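You operate a simulated robot arm through the tools that you are given. There is no shell and no other tool. Be economical: measure what you need, move in short steps, check, and stop when the job is done.

The job below is to be done with a simulated robot arm. You get a single attempt, and the scene is never put back.

## Task
Clean the glue dabber at the open cleaner tin and put both lids back.
Fine: press it on the cleaner till its foot turns pale, stand it in its cup; the lids of the tin and the blue glue pot; leave the other glue lids on. Set down upright: glue dabber.

Only the result counts: the job must be done as asked and must still hold three seconds after the hand-in. Knocking over, shifting, dropping, spilling or breaking anything else fails it. A push-on lid holds only when it is set on centred and level and pressed home; a screw cap is set on level and turned clockwise until tight.

## Robot
A 6-joint arm with a fingered hand on a trunk, on a base that drives. Base frame: it is fixed to the floor where the robot stands at the start and does not move with it; the origin is under the middle of the robot, x ahead of it, y to its left, z up; the surface under the hand at the start is at about z = 0.88. Readings come in m, rad, newtons and seconds.
With the tool pointing down near the work surface it reaches from about 0.48 to 0.94 m from the robot's upright axis, wherever it stands. Its first joint turns from -2.897 to 2.897 rad. Places, roughly: blue glue lid [0.7, 0, 0.9]; blue glue lid (6x6x3 cm) [0.7, 0, 0.9]; blue glue pot [0.6, 0.1, 0.9]; cleaner tin [0.8, -0.2, 0.9]; green glue lid [0.6, -0.1, 0.9]; green glue lid (6x6x3 cm) [0.6, -0.1, 0.9]; green glue pot [0.6, -0.1, 0.9]; orange glue lid [0.6, 0, 0.9]; orange glue lid (6x6x3 cm) [0.6, 0, 0.9]; orange glue pot [0.6, 0, 0.9]. Payload 5 kg.
The TCP is the grasp point between the finger pads, 0.043 m short of the fingertips. In the tool frame z runs along the fingers and y along their closing line. The gripper opens to 0.144 m. The gripper's body begins 0.05 m behind the TCP. The gripper is a hand of 5 fingers: y runs from the thumb to the fingers, the wrist lies at [-0.021, -0.133, -0.233] in the tool frame, and closing takes about 1.5 s.
Orientation is that of the tool frame in the base frame, as a unit quaternion [w, x, y, z]. With the fingers straight down and the wrist toward the robot, the tool's x, y and z point along [0, 1, 0], [1, 0, 0] and [0, 0, -1] of the base frame.

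## Interface
- The arm moves only by the tool step_arm. Its argument "deltas" is one flat list of numbers, 7 for each row, row after row: the gripper command, from -1 (shut) to 1 (fully open), values between in proportion, then the shift along the tool's x, y, z in units of 50 mm (1.0 is 50 mm), then the turn, a rotation vector about the tool's x, y, z in units of 5 degrees (1.0 is 5 degrees). In form: [fingers, dx, dy, dz, rx, ry, rz, fingers, dx, dy, dz, rx, ry, rz, ...]. A call has 1 to 8 rows; each row shifts and turns the commanded pose from where the row before left it, along the tool's axes as they then stand. A call with a number of a shift or a turn outside -1 to 1 is refused whole. A row lasts 0.2 s, in which the tool goes at most 0.05 m and 0.15 rad; a call with a longer step from one row to the next is refused whole, and so is a gripper value outside its range. A pose out of reach is approached as far as the arm can. The call stops where the force on the tool passes 40 N (or 10 N more than at its start, if that is more) or the arm is blocked; 0.2 s more then pass. Each finger travels about 0.072 m/s and halts on what it meets, pressing with about 23 N; the grip force reading is that of the motor and also rises with nothing between the fingers. The clock runs only during rows and for 0.2 s after the last one: add rows that do not move to give the fingers time. It gives the time, the measured TCP pose, the force on the tool (base axes), the opening and the grip force at its end, in the units of the frame above (readings bear some noise), with the torque about the TCP (base axes, N m) and any sound that the robot's microphone picked up.
- Cameras (640 x 400 px; columns grow to the right, rows downward): "scene" is now at [0.0297, 0.1398, 1.5703]; the picture's right is [-0.17, -0.98, 0.00], its down [-0.50, 0.09, -0.86] and it looks along [0.85, -0.15, -0.51] (base axes); focal length 252 px, centre (320, 200). "wrist" rides on the gripper at [0.086, -0.108, -0.168] in the tool frame; the picture's right is [-0.80, 0.28, -0.53], its down [-0.54, -0.73, 0.42] and it looks along [-0.27, 0.63, 0.73] (tool axes); focal length 275 px, centre (320, 200). There is no depth. A picture from a camera that has moved, and an enlarged one, comes with that camera's place and axes in the base frame and with its lens.
- get_image(camera): a new picture of that camera. No time passes.
- lift_body(by): slides the trunk up (or, below 0, down) by that many m; the arm and the scene camera ride with it, the base frame stays. It gives what a move gives, with no picture.
- base_move(legs): drives the robot by 1 to 6 legs, each [ahead, left, turn to the left] in m, m and rad, along the robot's own axes; the way and the turn of a leg run together, so that a leg with both is an arc; at most 1.5 m and 3.142 rad a leg. The arm and the cameras ride along, it lands a little off, and it stops where it bumps. It gives what a move gives.
- preshape(shape): the hand has 5 fingers and takes this shape, open, in about a second: jaw (thumb against the fingers, like two jaws); tri (thumb and two fingers); tip (a fingertip pinch); poke (one finger out to press); point (the index stretched); flat (the hand flat); cup (the hand cupped); fist (a fist). The gripper value then closes the fingers along that shape, each until it touches; the sizes above hold for jaw. It gives what a move gives, with no picture.
- head_to(pan, tilt): turns the head with the scene camera to pan (to the left, within 2.705 rad either way) and tilt (down, from -0.506 to 1.204), counted from straight ahead of the robot. It gives what a move gives.
- close_up(camera, box): a new picture of the part [left, top, right, bottom] of that camera's present view, enlarged. No time passes.
- close_job(): hands the job in; it is judged then, once.

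Work in short steps. Places have to be worked out from the pictures, the camera data and where the tool is seen: move nearer, look again, correct. Check each grasp and each placing, and mend what went wrong. You have 120 turns and 78 pictures in all, those below and enlarged ones among them. Open the gripper and draw the arm clear of the work before you hand the job in, unless the task says otherwise; then end with one line.

The tools are called after "Call:" as a command line: name --argument value ..., lists and objects as JSON in quotes. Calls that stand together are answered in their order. step_arm: Moves the arm, as the interface text tells. Its arguments: {"type":"object","properties":{"deltas":{"type":"array","items":{"type":"number"}}},"required":["deltas"]} The other tools are called the same way: lift_body (by) slides the trunk up or down; preshape (shape) gives the hand a shape; base_move (legs) drives the base; head_to (pan, tilt) turns the head that bears the scene camera; get_image (camera) takes a picture; close_up (camera, box) takes an enlarged picture of a part of a camera's view; close_job () hands the job in.

At the start:

```text
time: 0.0
tool_pos: [0.5371, 0.0185, 1.2526]
ee_rot: [0.0, 0.707, 0.708, 0.0]
wrist_force: [-0.1, 0.7, 0.4]
wrist_torque: [0.02, 0.0, -0.03]
width: 0.1437
gripper_force: 0.1
shape: jaw
trunk travel left (down, up): [-0.475, 0.115]
robot x, y, heading: [-0.0007, 0.0008, 0.002]
head pan, tilt: [-0.176, 0.532]
```

scene: 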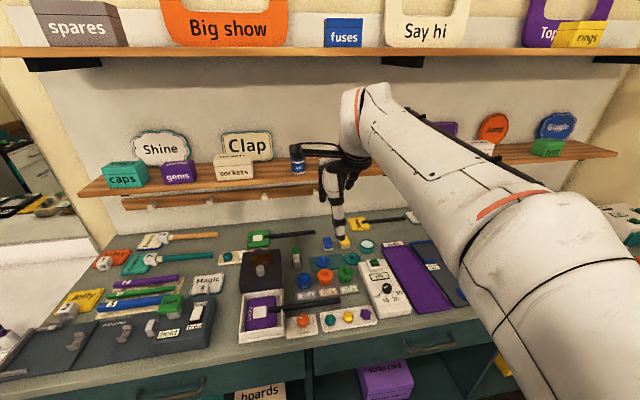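
wrist: 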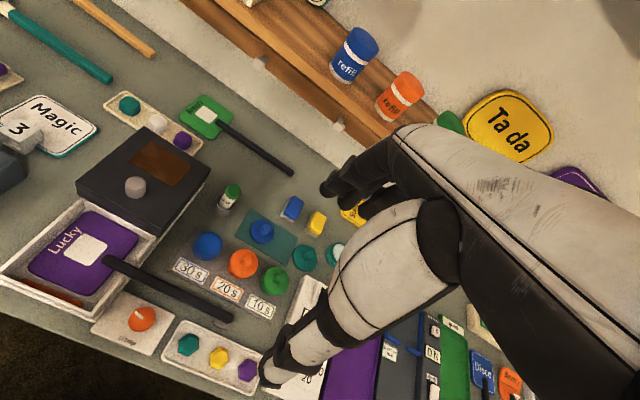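

I'll start by enlarging the work area in the scene view to identify the parts.

Call:
close_up --camera "scene" --box '[270, 210, 430, 310]'

Call:
close_up --camera "wrist" --box '[150, 150, 390, 300]'

```text
4.00 times, centred on (350, 260) of scene
camera zoom: at [0.0297, 0.1398, 1.5703], right [-0.17, -0.98, 0.0], down [-0.5, 0.09, -0.86], along [0.85, -0.15, -0.51], focal length 1010 px, centre (200, -40)
```

zoom: 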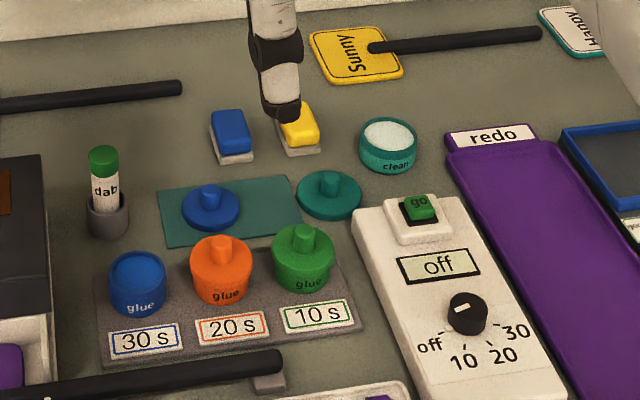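

```text
2.67 times, centred on (270, 225) of wrist
camera zoom: at [0.4305, 0.1061, 1.42], right [0.28, -0.8, 0.53], down [-0.73, -0.54, -0.42], along [0.63, -0.27, -0.73], focal length 734 px, centre (453, 133)
```

zoom: 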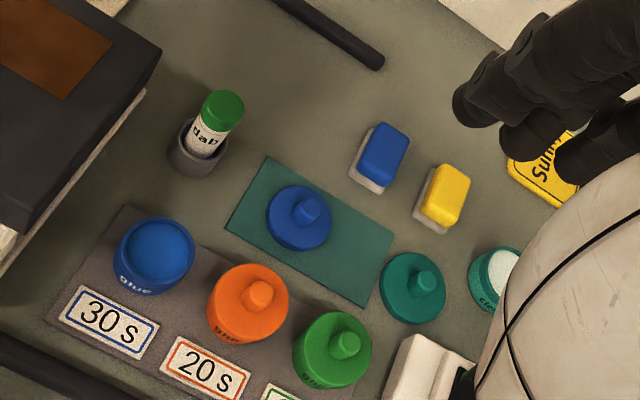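

The dabber stands in a cup near (0.72, 0.106), blue lid near (0.713, 0.01), teal lid near (0.709, -0.103), tin near (0.763, -0.18), blue pot near (0.625, 0.088). I try the tri shape and look at how the fingers sit.

Call:
preshape --shape "tri"

Call:
get_image --camera "wrist"

Call:
close_up --camera "scene" --box '[260, 130, 420, 230]'

```text
time: 0.9
tool_pos: [0.5391, 0.0199, 1.2531]
ee_rot: [-0.001, 0.707, 0.707, 0.001]
wrist_force: [0.1, 0.6, -0.2]
wrist_torque: [0.01, -0.05, -0.02]
width: 0.1436
gripper_force: 0.1
shape: tri
trunk travel left (down, up): [-0.475, 0.115]
robot x, y, heading: [0.0014, 0.0017, 0.002]
head pan, tilt: [-0.176, 0.532]
```

```text
73 pictures are left
camera wrist: at [0.4305, 0.1061, 1.42], right [0.28, -0.8, 0.53], down [-0.73, -0.54, -0.42], along [0.63, -0.27, -0.73], focal length 275 px, centre (320, 200)
```

wrist: 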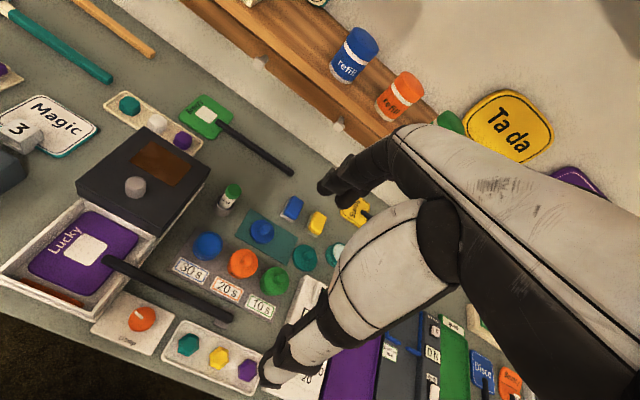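

```text
4.00 times, centred on (340, 180) of scene
camera zoom: at [0.0297, 0.1398, 1.5703], right [-0.17, -0.98, 0.0], down [-0.5, 0.09, -0.86], along [0.85, -0.15, -0.51], focal length 1010 px, centre (240, 280)
```

zoom: 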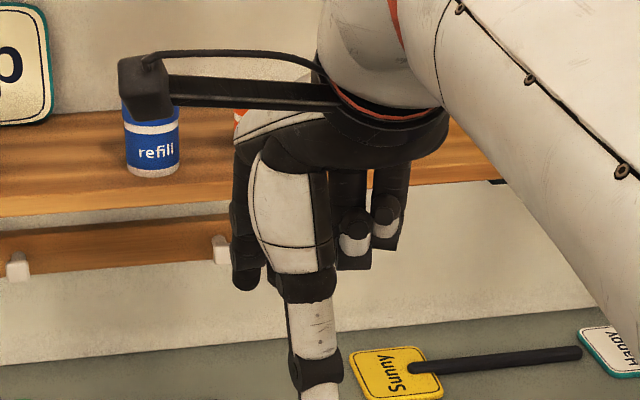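

In tri, thumb and two fingers oppose and the others curl away. I move above the dabber with TCP near z 1.05.

Call:
step_arm --deltas '[1, 0.246, 0.517, 0.58, 0, 0, 0, 1, 0.246, 0.517, 0.58, 0, 0, 0, 1, 0.246, 0.517, 0.58, 0, 0, 0, 1, 0.246, 0.517, 0.58, 0, 0, 0, 1, 0.246, 0.517, 0.58, 0, 0, 0, 1, 0.246, 0.517, 0.58, 0, 0, 0, 1, 0.246, 0.517, 0.58, 0, 0, 0, 1, 0, 0, 0, 0, 0, 0]'

Call:
get_image --camera "wrist"

Call:
close_up --camera "scene" --box '[220, 160, 420, 285]'

```text
time: 2.7
tool_pos: [0.7204, 0.1041, 1.0496]
ee_rot: [-0.001, 0.707, 0.707, 0.0]
wrist_force: [0.2, 0.0, -0.5]
wrist_torque: [-0.03, 0.07, 0.02]
width: 0.1439
gripper_force: 0.1
shape: tri
trunk travel left (down, up): [-0.475, 0.115]
robot x, y, heading: [-0.0013, -0.0016, 0.003]
head pan, tilt: [-0.176, 0.532]
```

```text
71 pictures are left
camera wrist: at [0.6134, 0.1924, 1.2169], right [0.28, -0.8, 0.53], down [-0.73, -0.54, -0.42], along [0.63, -0.27, -0.73], focal length 275 px, centre (320, 200)
```

wrist: 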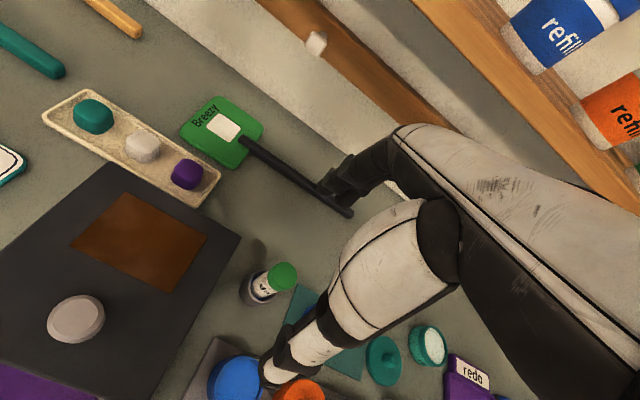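

```text
3.20 times, centred on (320, 222) of scene
camera zoom: at [0.03, 0.1399, 1.5703], right [-0.17, -0.98, 0.0], down [-0.5, 0.09, -0.86], along [0.85, -0.15, -0.51], focal length 808 px, centre (320, 128)
```

zoom: 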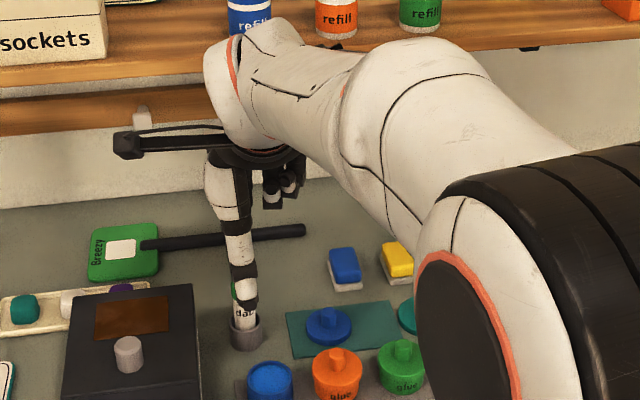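

Dabber axis is about (0.723, 0.105), head top z≈0.965. The thumb when fully open could hit the blue pot, so I half-close first, descend a bit and look.

Call:
step_arm --deltas '[0, 0, 0, 0, 0, 0, 0, 0, 0, 0, 0, 0, 0, 0, 0, 0, 0, 0, 0, 0, 0, 0, 0.02, 0.05, 0.4, 0, 0, 0, 0, 0, 0, 0.4, 0, 0, 0, 0, 0, 0, 0, 0, 0, 0]'

Call:
get_image --camera "wrist"

Call:
close_up --camera "scene" --box '[240, 195, 400, 295]'

```text
time: 4.1
tool_pos: [0.7225, 0.1065, 1.01]
ee_rot: [0.001, 0.707, 0.707, -0.001]
wrist_force: [0.1, -0.5, 0.9]
wrist_torque: [0.03, 0.0, 0.01]
width: 0.0723
gripper_force: 0.1
shape: tri
trunk travel left (down, up): [-0.475, 0.115]
robot x, y, heading: [-0.0009, 0.001, -0.001]
head pan, tilt: [-0.176, 0.532]
```

```text
69 pictures are left
camera wrist: at [0.615, 0.1936, 1.1776], right [0.28, -0.8, 0.53], down [-0.73, -0.54, -0.42], along [0.63, -0.27, -0.73], focal length 275 px, centre (320, 200)
```

wrist: 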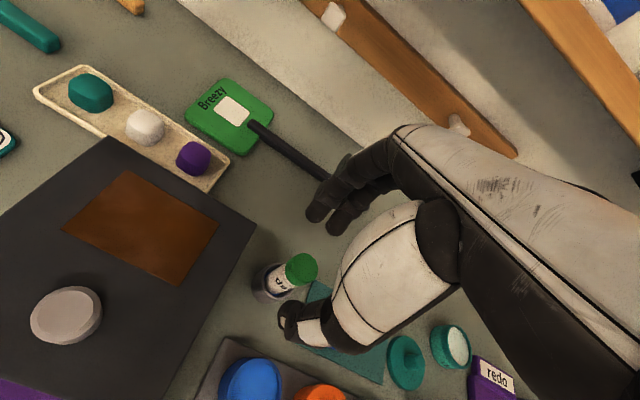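

```text
4.00 times, centred on (320, 245) of scene
camera zoom: at [0.0299, 0.1398, 1.5703], right [-0.17, -0.98, 0.0], down [-0.5, 0.09, -0.86], along [0.85, -0.15, -0.51], focal length 1010 px, centre (320, 20)
```

zoom: 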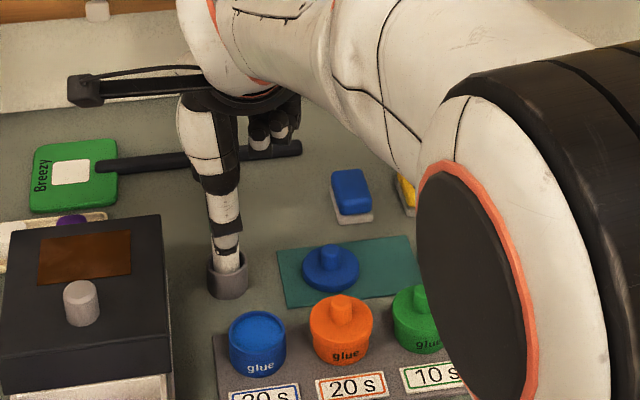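

Alignment is good (dabber directly beneath the TCP). I descend to z≈0.963, which keeps the tips above the cup rim, and close.

Call:
step_arm --deltas '[0, 0, -0.02, 0.32, 0, 0, 0, 0, 0, 0, 0.32, 0, 0, 0, 0, 0, 0, 0.3, 0, 0, 0, 0, 0, 0, 0, 0, 0, 0]'

Call:
get_image --camera "wrist"

Call:
close_up --camera "scene" --box '[260, 220, 360, 282]'

```text
time: 5.1
tool_pos: [0.7209, 0.1059, 0.9617]
ee_rot: [0.0, 0.707, 0.707, 0.001]
wrist_force: [-0.2, -0.2, 0.6]
wrist_torque: [-0.03, 0.02, -0.03]
width: 0.0728
gripper_force: 0.2
shape: tri
trunk travel left (down, up): [-0.475, 0.115]
robot x, y, heading: [-0.0009, -0.0034, 0.005]
head pan, tilt: [-0.176, 0.532]
```

```text
67 pictures are left
camera wrist: at [0.6133, 0.1935, 1.1295], right [0.28, -0.8, 0.53], down [-0.73, -0.54, -0.42], along [0.63, -0.27, -0.73], focal length 275 px, centre (320, 200)
```

wrist: 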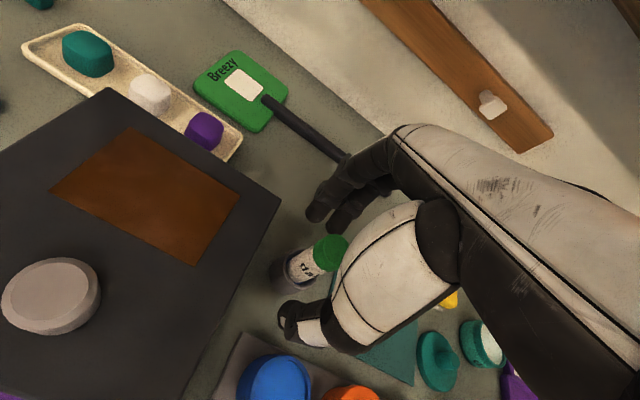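

```text
6.40 times, centred on (310, 251) of scene
camera zoom: at [0.0299, 0.1398, 1.5703], right [-0.17, -0.98, 0.0], down [-0.5, 0.09, -0.86], along [0.85, -0.15, -0.51], focal length 1616 px, centre (384, -126)
```

zoom: 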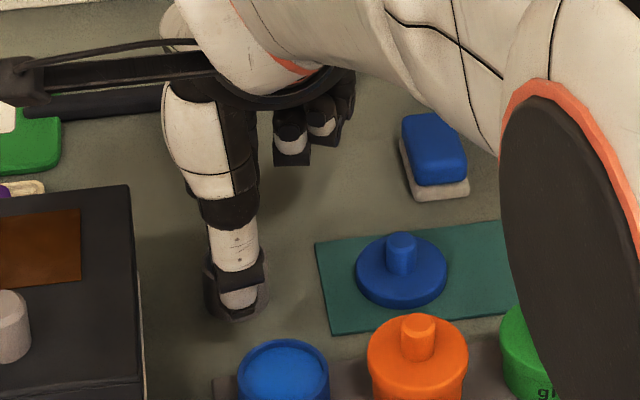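

Dabber is between the pads; closing now.

Call:
step_arm --deltas '[-1, 0, 0, 0, 0, 0, 0, -1, 0, 0, 0, 0, 0, 0, -1, 0, 0, 0, 0, 0, 0, -1, 0, 0, 0, 0, 0, 0, -1, 0, 0, 0, 0, 0, 0, -1, 0, 0, 0, 0, 0, 0]'

Call:
get_image --camera "wrist"

```text
time: 6.5
tool_pos: [0.7206, 0.1057, 0.9621]
ee_rot: [0.001, 0.707, 0.707, 0.0]
wrist_force: [0.3, 0.5, -0.3]
wrist_torque: [0.02, 0.01, -0.05]
width: 0.0139
gripper_force: 23.0
shape: tri
trunk travel left (down, up): [-0.475, 0.115]
robot x, y, heading: [-0.0029, 0.0013, -0.003]
head pan, tilt: [-0.176, 0.532]
```

```text
65 pictures are left
camera wrist: at [0.6132, 0.1935, 1.1297], right [0.28, -0.8, 0.53], down [-0.73, -0.54, -0.42], along [0.63, -0.27, -0.73], focal length 275 px, centre (320, 200)
```

wrist: 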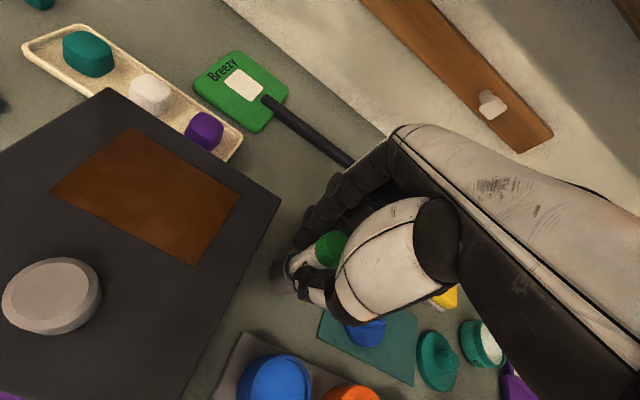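

Grip holds on something ~14 mm at the pads. I lift straight up 90 mm and check.

Call:
step_arm --deltas '[-1, 0, 0, -0.3, 0, 0, 0, -1, 0, 0, -0.5, 0, 0, 0, -1, 0, 0, -0.5, 0, 0, 0, -1, 0, 0, -0.5, 0, 0, 0, -1, 0, 0, 0, 0, 0, 0]'

Call:
close_up --camera "wrist" --box '[200, 180, 400, 305]'

Call:
close_up --camera "scene" --box '[240, 190, 400, 290]'

```text
time: 7.7
tool_pos: [0.7201, 0.1051, 1.0539]
ee_rot: [0.0, 0.707, 0.707, 0.0]
wrist_force: [-0.2, -0.1, -0.6]
wrist_torque: [0.01, 0.0, 0.02]
width: 0.0136
gripper_force: 23.0
shape: tri
trunk travel left (down, up): [-0.475, 0.115]
robot x, y, heading: [0.0002, -0.0015, -0.002]
head pan, tilt: [-0.176, 0.532]
```

```text
3.20 times, centred on (300, 242) of wrist
camera zoom: at [0.6136, 0.1927, 1.2211], right [0.28, -0.8, 0.53], down [-0.73, -0.54, -0.42], along [0.63, -0.27, -0.73], focal length 881 px, centre (384, 64)
```

zoom: 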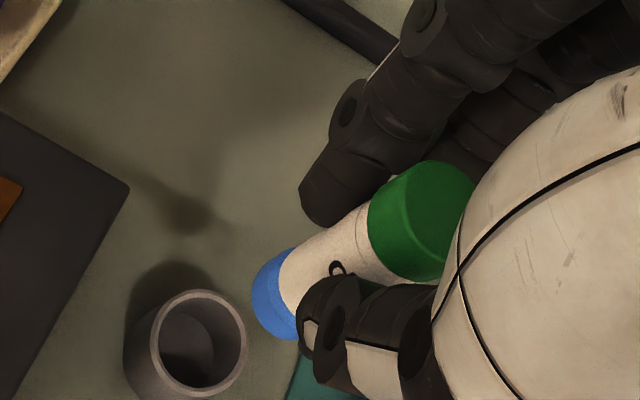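

```text
4.00 times, centred on (320, 240) of scene
camera zoom: at [0.0296, 0.1398, 1.5703], right [-0.17, -0.98, 0.0], down [-0.5, 0.09, -0.86], along [0.85, -0.15, -0.51], focal length 1010 px, centre (320, 40)
```

zoom: 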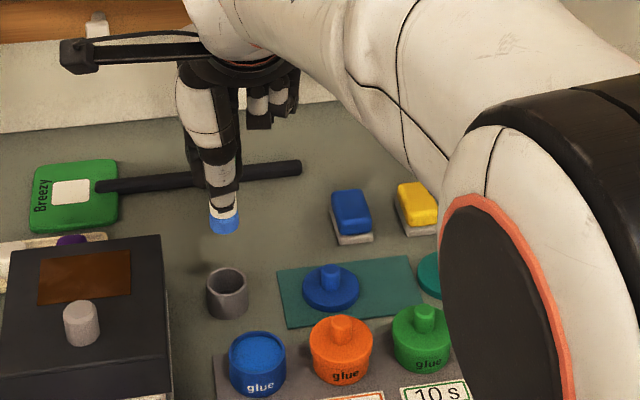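

Dabber is held upright with a blue foot, about 75 mm below the TCP. I carry it over the tin (~(0.77, -0.184)) at height.

Call:
step_arm --deltas '[-1, -0.826, 0.143, 0, 0, 0, 0, -1, -0.826, 0.143, 0, 0, 0, 0, -1, -0.826, 0.143, 0, 0, 0, 0, -1, -0.826, 0.143, 0, 0, 0, 0, -1, -0.826, 0.143, 0, 0, 0, 0, -1, -0.826, 0.143, 0, 0, 0, 0, -1, -0.826, 0.143, 0, 0, 0, 0, -1, 0, 0, 0, 0, 0, 0]'

Call:
get_image --camera "wrist"

Call:
get_image --camera "scene"

```text
time: 9.5
tool_pos: [0.7714, -0.1828, 1.0528]
ee_rot: [0.001, 0.707, 0.707, -0.001]
wrist_force: [0.1, -0.3, -0.7]
wrist_torque: [0.02, -0.02, -0.01]
width: 0.014
gripper_force: 22.7
shape: tri
trunk travel left (down, up): [-0.475, 0.115]
robot x, y, heading: [-0.0027, -0.001, -0.006]
head pan, tilt: [-0.176, 0.532]
```

```text
62 pictures are left
camera wrist: at [0.6636, -0.0962, 1.2207], right [0.28, -0.8, 0.53], down [-0.73, -0.54, -0.42], along [0.63, -0.27, -0.73], focal length 275 px, centre (320, 200)
```

wrist: 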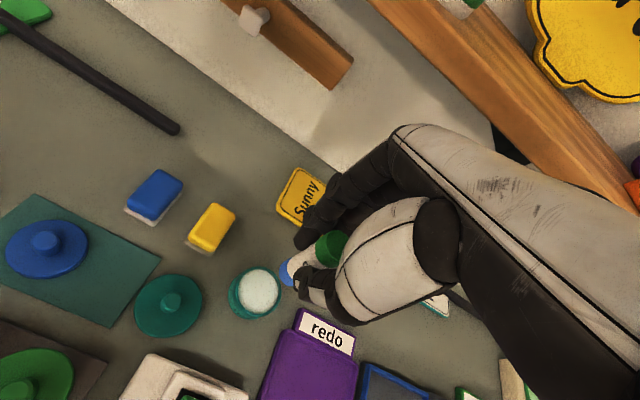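

```text
61 pictures are left
camera scene: at [0.0298, 0.1394, 1.5704], right [-0.17, -0.98, 0.0], down [-0.5, 0.09, -0.86], along [0.85, -0.15, -0.51], focal length 252 px, centre (320, 200)
```

scene: 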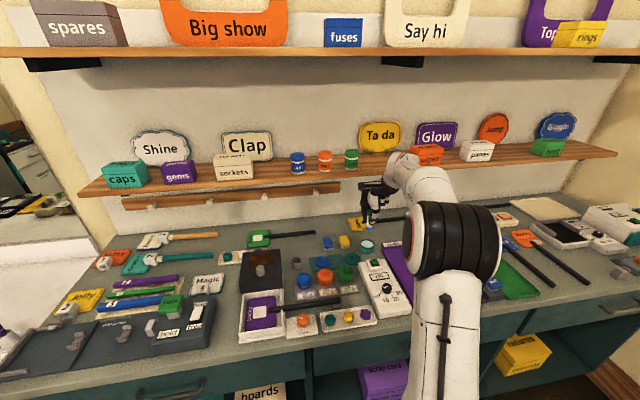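

The tin's pad is at (0.772, -0.186), matching the foot to ~3 mm. I lower to just above the pad.

Call:
step_arm --deltas '[-1, -0.06, 0.01, 0.4, 0, 0, 0, -1, 0, 0, 0.4, 0, 0, 0, -1, 0, 0, 0.4, 0, 0, 0, -1, 0, 0, 0.2, 0, 0, 0, -1, 0, 0, 0, 0, 0, 0]'

Call:
close_up --camera "wrist" --box '[200, 180, 400, 305]'

Call:
close_up --camera "scene" --box '[310, 190, 430, 265]'

```text
time: 10.7
tool_pos: [0.772, -0.1864, 0.9832]
ee_rot: [0.001, 0.707, 0.707, 0.0]
wrist_force: [-1.4, -0.2, 5.0]
wrist_torque: [-0.01, 0.03, 0.03]
width: 0.014
gripper_force: 23.0
shape: tri
trunk travel left (down, up): [-0.475, 0.115]
robot x, y, heading: [-0.0004, -0.0013, -0.002]
head pan, tilt: [-0.176, 0.532]
```

```text
3.20 times, centred on (300, 242) of wrist
camera zoom: at [0.6636, -0.0993, 1.1509], right [0.28, -0.8, 0.53], down [-0.73, -0.54, -0.42], along [0.63, -0.27, -0.73], focal length 881 px, centre (384, 64)
```

zoom: 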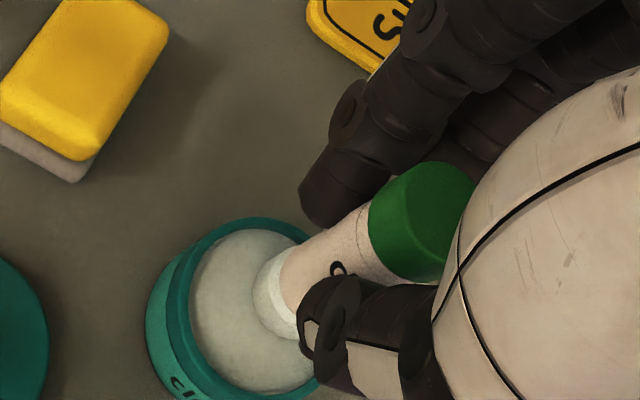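

```text
5.33 times, centred on (370, 228) of scene
camera zoom: at [0.0293, 0.1398, 1.5704], right [-0.17, -0.98, 0.0], down [-0.5, 0.09, -0.86], along [0.85, -0.15, -0.51], focal length 1347 px, centre (53, 53)
```

zoom: 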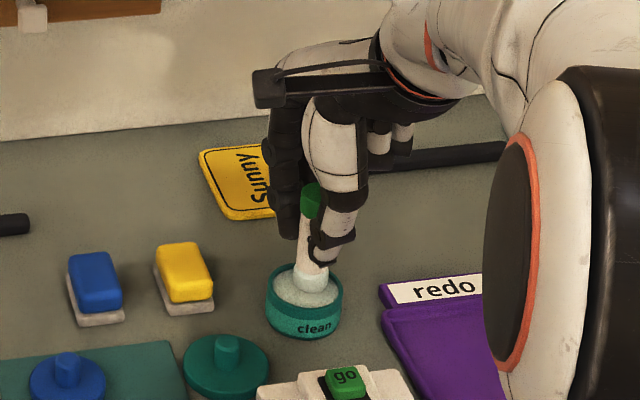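

Already in contact (5 N) and the foot looks pale. I press 3 mm more, hold briefly, then lift.

Call:
step_arm --deltas '[-1, 0, 0, 0.06, 0, 0, 0, -1, 0, 0, 0, 0, 0, 0, -1, 0, 0, 0, 0, 0, 0, -1, 0, 0, 0, 0, 0, 0, -1, 0, 0, 0, 0, 0, 0, -1, 0, 0, 0, 0, 0, 0]'

Call:
step_arm --deltas '[-1, 0, 0, -0.2, 0, 0, 0, -1, 0, 0, -0.4, 0, 0, 0, -1, 0, 0, -0.4, 0, 0, 0, -1, 0, 0, -0.4, 0, 0, 0, -1, 0, 0, -0.2, 0, 0, 0, -1, 0, 0, 0, 0, 0, 0]'

Call:
close_up --camera "wrist" --box '[200, 180, 400, 305]'

Call:
close_up --camera "scene" --box '[310, 190, 430, 265]'

```text
time: 12.1
tool_pos: [0.7696, -0.1869, 0.9826]
ee_rot: [0.002, 0.708, 0.707, 0.001]
wrist_force: [0.7, -2.1, 22.8]
wrist_torque: [-0.02, -0.11, -0.02]
width: 0.0148
gripper_force: 22.8
shape: tri
trunk travel left (down, up): [-0.475, 0.115]
robot x, y, heading: [0.0023, 0.0026, 0.002]
head pan, tilt: [-0.176, 0.532]
```

```text
time: 13.5
tool_pos: [0.7717, -0.1861, 1.0592]
ee_rot: [0.0, 0.707, 0.707, 0.0]
wrist_force: [0.2, 0.9, 0.1]
wrist_torque: [0.01, 0.05, 0.04]
width: 0.0144
gripper_force: 23.4
shape: tri
trunk travel left (down, up): [-0.475, 0.115]
robot x, y, heading: [-0.0026, -0.001, 0.006]
head pan, tilt: [-0.176, 0.532]
```

```text
3.20 times, centred on (300, 242) of wrist
camera zoom: at [0.6634, -0.099, 1.2273], right [0.28, -0.8, 0.53], down [-0.73, -0.54, -0.42], along [0.63, -0.27, -0.73], focal length 881 px, centre (384, 64)
```

zoom: 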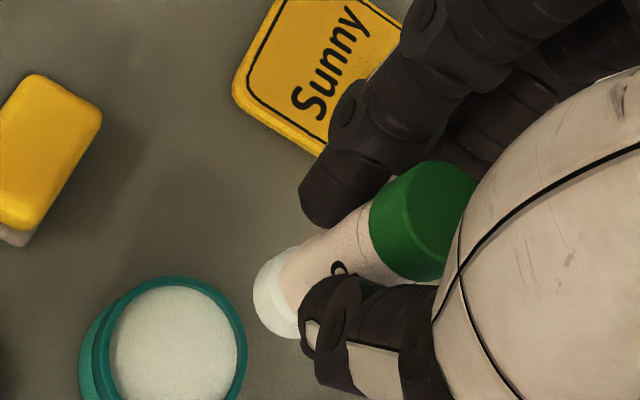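

```text
5.33 times, centred on (370, 228) of scene
camera zoom: at [0.0298, 0.1397, 1.5703], right [-0.17, -0.98, 0.0], down [-0.5, 0.09, -0.86], along [0.85, -0.15, -0.51], focal length 1347 px, centre (53, 53)
```

zoom: 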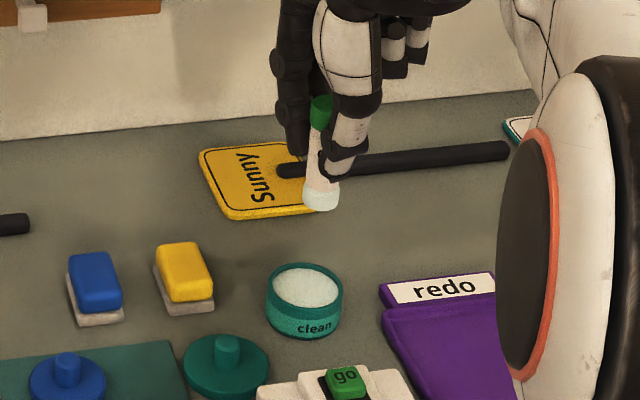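

The foot is pale. I carry the dabber back above its cup.

Call:
step_arm --deltas '[-1, 0.833, -0.146, 0, 0, 0, 0, -1, 0.833, -0.146, 0, 0, 0, 0, -1, 0.833, -0.146, 0, 0, 0, 0, -1, 0.833, -0.146, 0, 0, 0, 0, -1, 0.833, -0.146, 0, 0, 0, 0, -1, 0.833, -0.146, 0, 0, 0, 0, -1, 0.833, -0.146, 0, 0, 0, 0, -1, 0, 0, 0, 0, 0, 0]'

Call:
close_up --camera "wrist" --box '[200, 180, 400, 305]'

```text
time: 15.3
tool_pos: [0.7196, 0.1063, 1.0584]
ee_rot: [0.0, 0.707, 0.707, 0.0]
wrist_force: [-0.6, 0.3, -0.3]
wrist_torque: [-0.04, -0.01, 0.0]
width: 0.0144
gripper_force: 23.0
shape: tri
trunk travel left (down, up): [-0.475, 0.115]
robot x, y, heading: [0.0014, -0.002, 0.001]
head pan, tilt: [-0.176, 0.532]
```

```text
3.20 times, centred on (300, 242) of wrist
camera zoom: at [0.6125, 0.1936, 1.2259], right [0.28, -0.8, 0.53], down [-0.73, -0.54, -0.42], along [0.63, -0.27, -0.73], focal length 881 px, centre (384, 64)
```

zoom: 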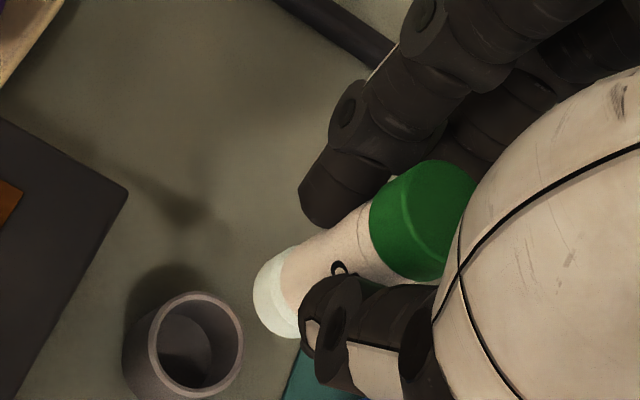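

Same geometry as at the pick-up. I lower to z≈0.965 carefully.

Call:
step_arm --deltas '[-1, -0.012, 0.018, 0.4, 0, 0, 0, -1, 0, 0, 0.4, 0, 0, 0, -1, 0, 0, 0.4, 0, 0, 0, -1, 0, 0, 0.4, 0, 0, 0, -1, 0, 0, 0.2, 0, 0, 0, -1, 0, 0, 0.06, 0, 0, 0, -1, 0, 0, 0, 0, 0, 0]'

Call:
close_up --camera "wrist" --box '[200, 180, 400, 305]'

```text
time: 16.9
tool_pos: [0.7205, 0.1038, 0.9657]
ee_rot: [0.0, 0.707, 0.707, 0.001]
wrist_force: [0.3, 0.5, -1.2]
wrist_torque: [-0.03, -0.02, 0.02]
width: 0.0145
gripper_force: 22.7
shape: tri
trunk travel left (down, up): [-0.475, 0.115]
robot x, y, heading: [0.0015, -0.0006, -0.0]
head pan, tilt: [-0.176, 0.532]
```

```text
3.20 times, centred on (300, 242) of wrist
camera zoom: at [0.6129, 0.1921, 1.1338], right [0.28, -0.8, 0.53], down [-0.73, -0.54, -0.42], along [0.63, -0.27, -0.73], focal length 881 px, centre (384, 64)
```

zoom: 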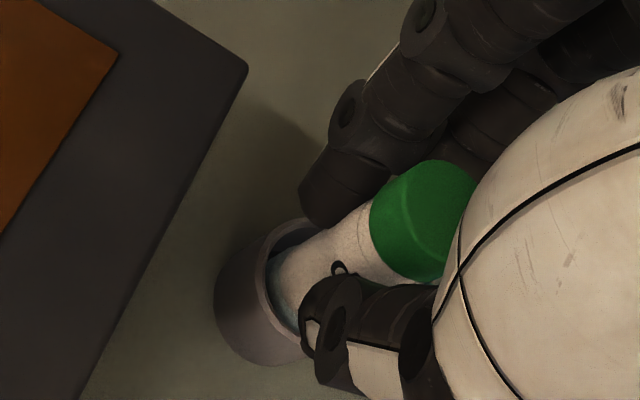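

It is inside the cup. I lower the last 3.5 mm and check for touch.

Call:
step_arm --deltas '[-1, 0.03, 0, 0.04, 0, 0, 0, -1, 0, 0, 0.03, 0, 0, 0, -1, 0, 0, 0, 0, 0, 0]'

```text
time: 17.7
tool_pos: [0.7199, 0.1068, 0.9627]
ee_rot: [0.0, 0.707, 0.707, 0.0]
wrist_force: [0.0, -0.5, -0.4]
wrist_torque: [0.01, -0.02, 0.01]
width: 0.0145
gripper_force: 22.6
shape: tri
trunk travel left (down, up): [-0.475, 0.115]
robot x, y, heading: [-0.0023, 0.0007, -0.003]
head pan, tilt: [-0.176, 0.532]
```

No contact yet; I go down in 1 mm steps.

Call:
step_arm --deltas '[-1, 0, 0, 0.02, 0, 0, 0, -1, 0, 0, 0.02, 0, 0, 0, -1, 0, 0, 0, 0, 0, 0]'

```text
time: 18.5
tool_pos: [0.7196, 0.1058, 0.9609]
ee_rot: [0.0, 0.707, 0.708, 0.0]
wrist_force: [-0.6, 0.0, 3.4]
wrist_torque: [-0.01, 0.0, 0.02]
width: 0.0145
gripper_force: 23.2
shape: tri
trunk travel left (down, up): [-0.475, 0.115]
robot x, y, heading: [0.0015, 0.0023, 0.0]
head pan, tilt: [-0.176, 0.532]
```

Contact at 3.4 N: the foot sits on the cup floor. I open to about 70 mm gently and look.

Call:
step_arm --deltas '[-0.6, 0, 0, 0, 0, 0, 0, -0.4, 0, 0, 0, 0, 0, 0, -0.2, 0, 0, 0, 0, 0, 0, 0, 0, 0, 0, 0, 0, 0, 0, 0, 0, 0, 0, 0, 0, 0, 0, 0, 0, 0, 0, 0]'

Call:
close_up --camera "wrist" --box '[200, 180, 400, 305]'

```text
time: 19.9
tool_pos: [0.7216, 0.1063, 0.9607]
ee_rot: [0.0, 0.707, 0.707, 0.001]
wrist_force: [-0.3, -0.4, 0.0]
wrist_torque: [-0.03, -0.01, 0.01]
width: 0.0714
gripper_force: 0.0
shape: tri
trunk travel left (down, up): [-0.475, 0.115]
robot x, y, heading: [-0.0005, 0.0006, -0.002]
head pan, tilt: [-0.176, 0.532]
```

```text
3.20 times, centred on (300, 242) of wrist
camera zoom: at [0.6131, 0.1932, 1.1285], right [0.28, -0.8, 0.53], down [-0.73, -0.54, -0.42], along [0.63, -0.27, -0.73], focal length 881 px, centre (384, 64)
```

zoom: 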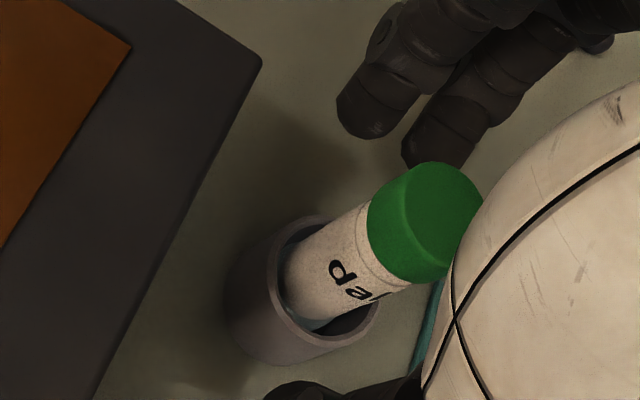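

The dabber stands free in its cup. I lift clear and move above the teal (tin) lid near (0.715, -0.105).

Call:
step_arm --deltas '[0, 0, 0, -0.6, 0, 0, 0, 0, 0, 0, -0.7, 0, 0, 0, 0, 0, 0, -0.6, 0, 0, 0, 0, -0.84, -0.02, 0, 0, 0, 0, 0, -0.84, -0.02, 0, 0, 0, 0, 0, -0.84, -0.02, 0, 0, 0, 0, 0, -0.84, -0.02, 0, 0, 0, 0, 0, -0.84, -0.02, 0, 0, 0, 0]'

Call:
get_image --camera "wrist"

Call:
close_up --camera "scene" --box '[270, 190, 430, 290]'

```text
time: 21.7
tool_pos: [0.7147, -0.1022, 1.0558]
ee_rot: [-0.001, 0.707, 0.708, 0.0]
wrist_force: [-1.0, 0.8, 0.6]
wrist_torque: [-0.01, 0.02, 0.0]
width: 0.0715
gripper_force: 0.1
shape: tri
trunk travel left (down, up): [-0.475, 0.115]
robot x, y, heading: [0.0008, -0.0035, -0.0]
head pan, tilt: [-0.176, 0.532]
```

```text
53 pictures are left
camera wrist: at [0.6073, -0.0158, 1.2235], right [0.28, -0.8, 0.53], down [-0.73, -0.54, -0.42], along [0.63, -0.27, -0.73], focal length 275 px, centre (320, 200)
```

wrist: 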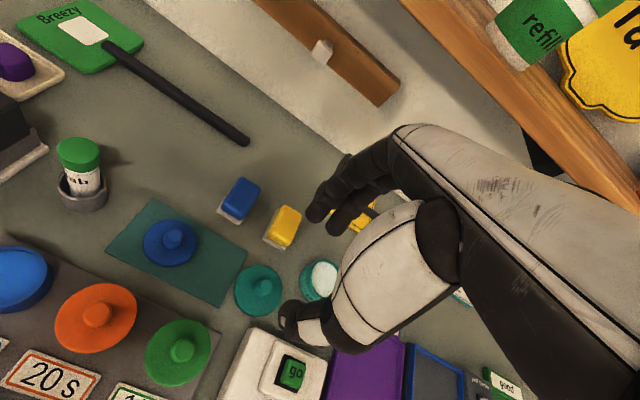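

```text
4.00 times, centred on (350, 240) of scene
camera zoom: at [0.0297, 0.1396, 1.5703], right [-0.17, -0.98, 0.0], down [-0.5, 0.09, -0.86], along [0.85, -0.15, -0.51], focal length 1010 px, centre (200, 40)
```

zoom: 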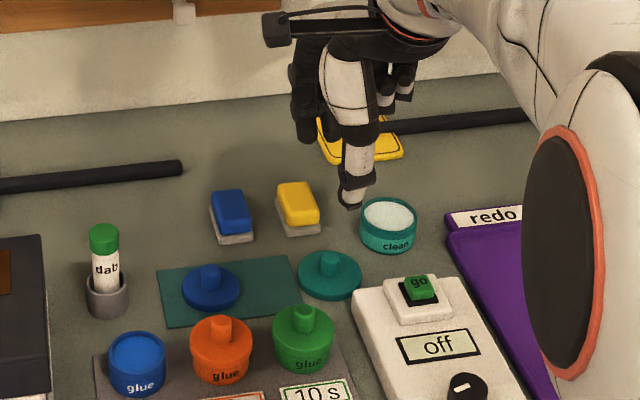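

Teal lid knob at about (0.719, -0.105), knob top z≈0.905. I descend to z 0.955 with the fingers ~60 mm apart and look.

Call:
step_arm --deltas '[-0.2, -0.05, 0.08, 0.5, 0, 0, 0, -0.2, 0, 0, 0.5, 0, 0, 0, -0.2, 0, 0, 0.5, 0, 0, 0, -0.2, 0, 0, 0.5, 0, 0, 0, -0.2, 0, 0, 0, 0, 0, 0]'

Call:
close_up --camera "wrist" --box '[200, 180, 400, 305]'

Call:
close_up --camera "scene" --box '[310, 210, 410, 272]'

```text
time: 22.9
tool_pos: [0.7186, -0.1069, 0.9549]
ee_rot: [0.0, 0.707, 0.707, 0.001]
wrist_force: [0.4, 0.4, 0.3]
wrist_torque: [0.0, 0.01, 0.0]
width: 0.0579
gripper_force: 0.0
shape: tri
trunk travel left (down, up): [-0.475, 0.115]
robot x, y, heading: [0.0014, -0.0015, -0.001]
head pan, tilt: [-0.176, 0.532]
```

```text
3.20 times, centred on (300, 242) of wrist
camera zoom: at [0.6118, -0.019, 1.1234], right [0.28, -0.8, 0.53], down [-0.73, -0.54, -0.42], along [0.63, -0.27, -0.73], focal length 881 px, centre (384, 64)
```

zoom: 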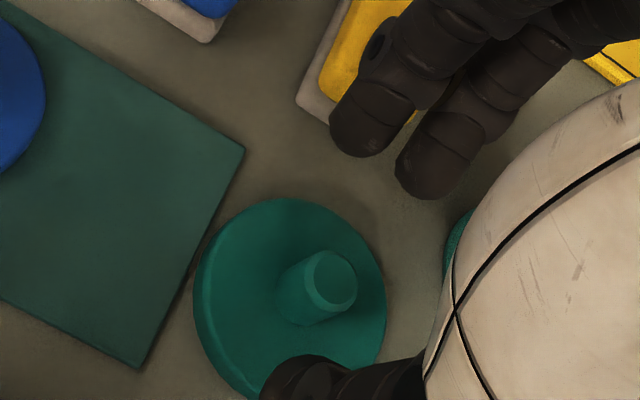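

```text
6.40 times, centred on (360, 241) of scene
camera zoom: at [0.03, 0.1397, 1.5703], right [-0.17, -0.98, 0.0], down [-0.5, 0.09, -0.86], along [0.85, -0.15, -0.51], focal length 1616 px, centre (64, -62)
```

zoom: 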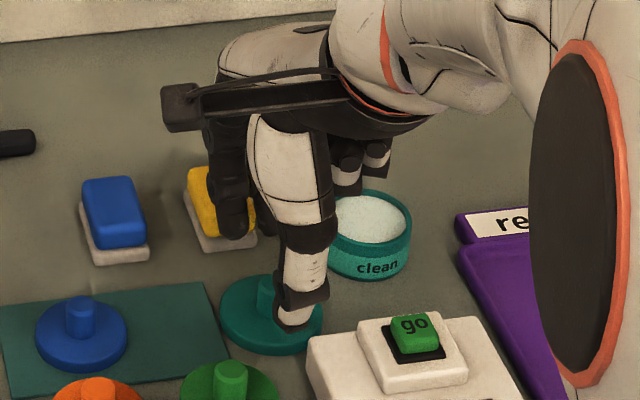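

Knob is centred at TCP within ~2 mm. I lower to z≈0.938 (tips just above the disc) and close slowly.

Call:
step_arm --deltas '[-0.2, 0, 0, 0.17, 0, 0, 0, -0.2, 0, 0, 0.17, 0, 0, 0, -1, 0, 0, 0, 0, 0, 0, -1, 0, 0, 0, 0, 0, 0, -1, 0, 0, 0, 0, 0, 0, -1, 0, 0, 0, 0, 0, 0, -1, 0, 0, 0, 0, 0, 0]'

Call:
close_up --camera "wrist" --box '[200, 180, 400, 305]'

Call:
close_up --camera "scene" --box '[310, 210, 410, 272]'

```text
time: 24.5
tool_pos: [0.719, -0.1057, 0.9393]
ee_rot: [-0.001, 0.707, 0.707, -0.001]
wrist_force: [0.1, 0.2, -0.9]
wrist_torque: [0.01, 0.01, 0.02]
width: 0.0159
gripper_force: 23.1
shape: tri
trunk travel left (down, up): [-0.475, 0.115]
robot x, y, heading: [0.0026, 0.001, -0.003]
head pan, tilt: [-0.176, 0.532]
```

```text
3.20 times, centred on (300, 242) of wrist
camera zoom: at [0.6121, -0.019, 1.1065], right [0.28, -0.8, 0.53], down [-0.73, -0.54, -0.42], along [0.63, -0.27, -0.73], focal length 881 px, centre (384, 64)
```

zoom: 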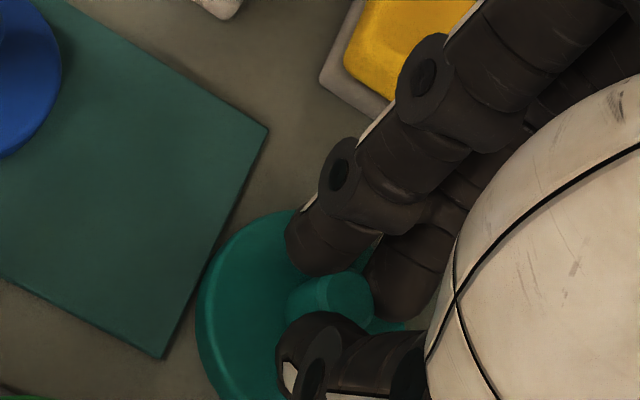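

```text
6.40 times, centred on (360, 241) of scene
camera zoom: at [0.0298, 0.1397, 1.5703], right [-0.17, -0.98, 0.0], down [-0.5, 0.09, -0.86], along [0.85, -0.15, -0.51], focal length 1616 px, centre (64, -62)
```

zoom: 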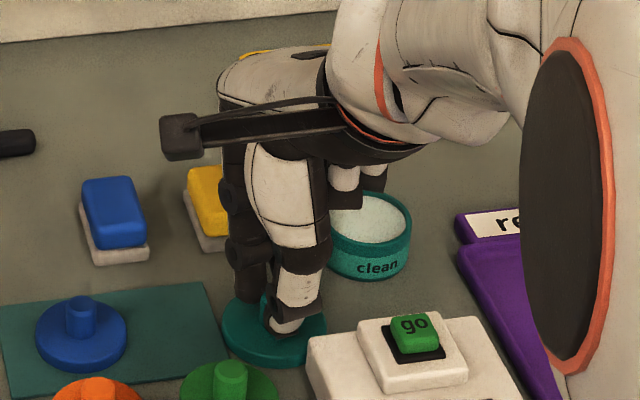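

Width 16 mm with the knob visible between the pads. I lift 60 mm and check that the lid is level.

Call:
step_arm --deltas '[-1, 0, 0, -0.2, 0, 0, 0, -1, 0, 0, -0.5, 0, 0, 0, -1, 0, 0, -0.5, 0, 0, 0, -1, 0, 0, 0, 0, 0, 0]'

Call:
close_up --camera "wrist" --box '[200, 180, 400, 305]'

Call:
close_up --camera "scene" --box '[310, 190, 410, 252]'

```text
time: 25.5
tool_pos: [0.7197, -0.1044, 0.9984]
ee_rot: [0.0, 0.707, 0.707, 0.0]
wrist_force: [-0.2, -0.2, -0.2]
wrist_torque: [0.0, -0.03, 0.0]
width: 0.0155
gripper_force: 22.8
shape: tri
trunk travel left (down, up): [-0.475, 0.115]
robot x, y, heading: [-0.0002, 0.0003, -0.0]
head pan, tilt: [-0.176, 0.532]
```

```text
3.20 times, centred on (300, 242) of wrist
camera zoom: at [0.6122, -0.0188, 1.1668], right [0.28, -0.8, 0.53], down [-0.73, -0.54, -0.42], along [0.63, -0.27, -0.73], focal length 881 px, centre (384, 64)
```

zoom: 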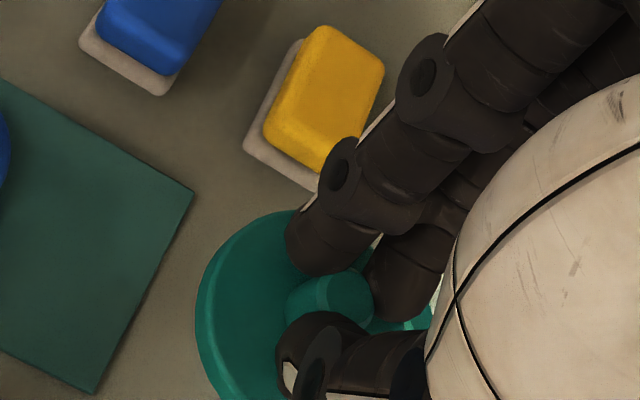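

```text
6.40 times, centred on (360, 221) of scene
camera zoom: at [0.0296, 0.1398, 1.5703], right [-0.17, -0.98, 0.0], down [-0.5, 0.09, -0.86], along [0.85, -0.15, -0.51], focal length 1616 px, centre (64, 66)
```

zoom: 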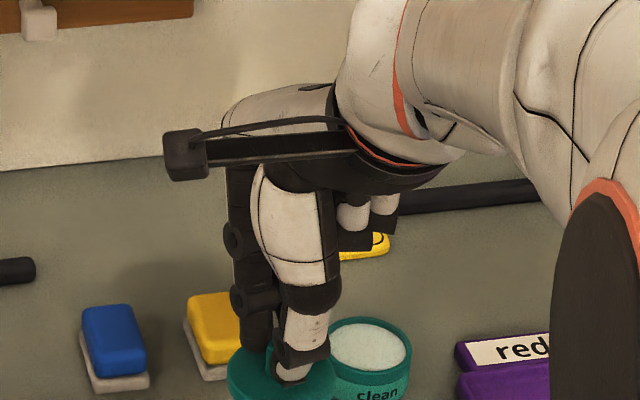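

The lid is held level, but it seems to have slid a few mm toward the robot during grasping. I take views with the whole lid visible to measure its offset from the TCP.

Call:
close_up --camera "scene" --box '[320, 220, 400, 270]'

Call:
close_up --camera "wrist" --box '[240, 220, 368, 300]'

```text
8.00 times, centred on (360, 245) of scene
camera zoom: at [0.0296, 0.1398, 1.5703], right [-0.17, -0.98, 0.0], down [-0.5, 0.09, -0.86], along [0.85, -0.15, -0.51], focal length 2020 px, centre (0, -160)
```

zoom: 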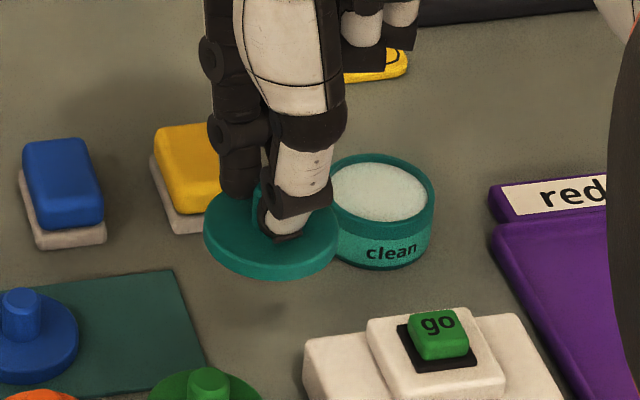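

```text
5.00 times, centred on (304, 260) of wrist
camera zoom: at [0.6122, -0.0188, 1.1668], right [0.28, -0.8, 0.53], down [-0.73, -0.54, -0.42], along [0.63, -0.27, -0.73], focal length 1376 px, centre (400, -100)
```

zoom: 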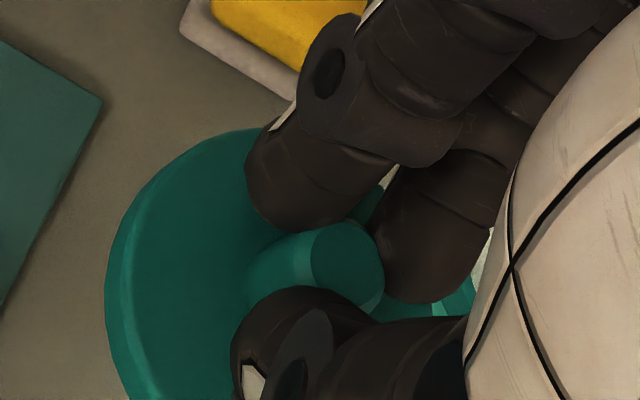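

The lid centre appears ~10 mm nearer than the TCP in x and ~3 mm lower in y. Tin rim centre ≈ (0.769, -0.183). I hover the lid over the tin at the same height with this correction.

Call:
step_arm --deltas '[-1, -0.507, 0.4, 0, 0, 0, 0, -1, -0.507, 0.4, 0, 0, 0, 0, -1, -0.507, 0.4, 0, 0, 0, 0, -1, 0, 0, 0, 0, 0, 0]'

Call:
close_up --camera "scene" --box '[336, 210, 416, 260]'

Call:
close_up --camera "wrist" --box '[220, 200, 380, 300]'

```text
time: 26.5
tool_pos: [0.779, -0.183, 0.9988]
ee_rot: [0.0, 0.707, 0.708, 0.0]
wrist_force: [0.2, -0.6, 0.0]
wrist_torque: [0.0, -0.01, -0.05]
width: 0.0156
gripper_force: 22.8
shape: tri
trunk travel left (down, up): [-0.475, 0.115]
robot x, y, heading: [-0.001, 0.0032, 0.001]
head pan, tilt: [-0.176, 0.532]
```

```text
8.00 times, centred on (376, 235) of scene
camera zoom: at [0.0299, 0.1395, 1.5704], right [-0.17, -0.98, 0.0], down [-0.5, 0.09, -0.86], along [0.85, -0.15, -0.51], focal length 2020 px, centre (-128, -80)
```

zoom: 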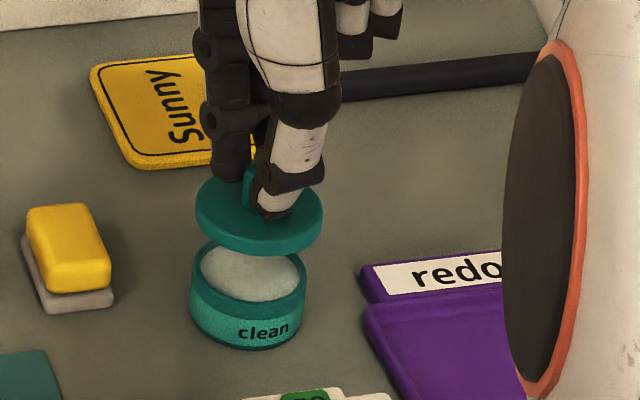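

```text
4.00 times, centred on (300, 250) of wrist
camera zoom: at [0.6719, -0.096, 1.1665], right [0.28, -0.8, 0.53], down [-0.73, -0.54, -0.42], along [0.63, -0.27, -0.73], focal length 1101 px, centre (400, 0)
```

zoom: 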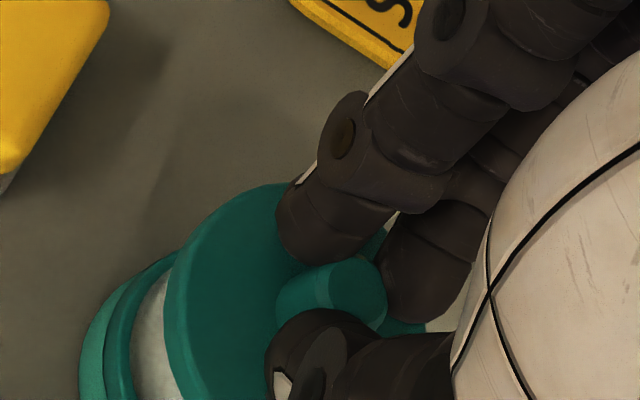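

From both cameras the lid is aligned with the tin within ~2 mm. I lower to just above the rim and recheck.

Call:
step_arm --deltas '[-1, 0, 0, 0.26, 0, 0, 0, -1, 0, 0, 0.26, 0, 0, 0, -1, 0, 0, 0, 0, 0, 0]'

Call:
close_up --camera "scene" --box '[336, 210, 416, 260]'

Call:
close_up --camera "wrist" --box '[220, 220, 380, 320]'

```text
time: 27.3
tool_pos: [0.7788, -0.1825, 0.9719]
ee_rot: [0.0, 0.707, 0.707, 0.0]
wrist_force: [0.1, -0.9, 0.1]
wrist_torque: [0.01, 0.01, 0.02]
width: 0.0156
gripper_force: 23.0
shape: tri
trunk travel left (down, up): [-0.475, 0.115]
robot x, y, heading: [-0.0023, 0.0008, -0.005]
head pan, tilt: [-0.176, 0.532]
```

```text
8.00 times, centred on (376, 235) of scene
camera zoom: at [0.0299, 0.1397, 1.5703], right [-0.17, -0.98, 0.0], down [-0.5, 0.09, -0.86], along [0.85, -0.15, -0.51], focal length 2020 px, centre (-128, -80)
```

zoom: 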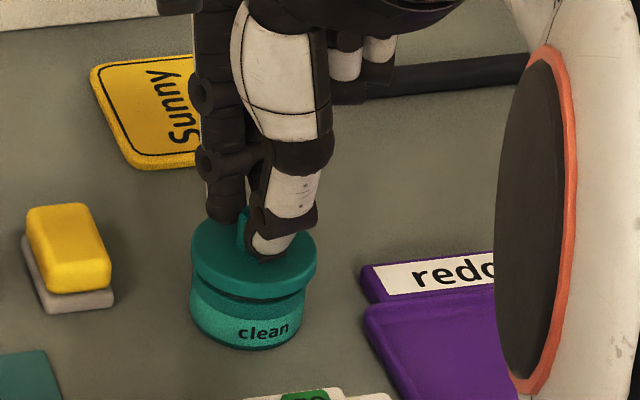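

```text
4.00 times, centred on (300, 270) of wrist
camera zoom: at [0.6719, -0.0957, 1.1403], right [0.28, -0.8, 0.53], down [-0.73, -0.54, -0.42], along [0.63, -0.27, -0.73], focal length 1101 px, centre (400, -80)
```

zoom: 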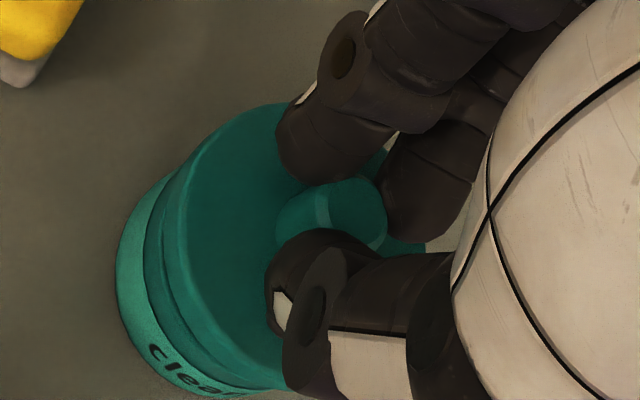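

Alignment looks right (about 1 mm correction in y). I lower in small steps watching the force.

Call:
step_arm --deltas '[-1, 0.015, 0, 0.06, 0, 0, 0, -1, 0, 0, 0.06, 0, 0, 0, -1, 0, 0, 0.06, 0, 0, 0, -1, 0, 0, 0, 0, 0, 0]'

```text
time: 28.3
tool_pos: [0.7792, -0.1817, 0.965]
ee_rot: [0.001, 0.707, 0.707, 0.001]
wrist_force: [3.2, -1.3, 11.2]
wrist_torque: [-0.02, 0.13, -0.02]
width: 0.0158
gripper_force: 23.4
shape: tri
trunk travel left (down, up): [-0.475, 0.115]
robot x, y, heading: [0.0005, 0.0039, 0.003]
head pan, tilt: [-0.176, 0.532]
```

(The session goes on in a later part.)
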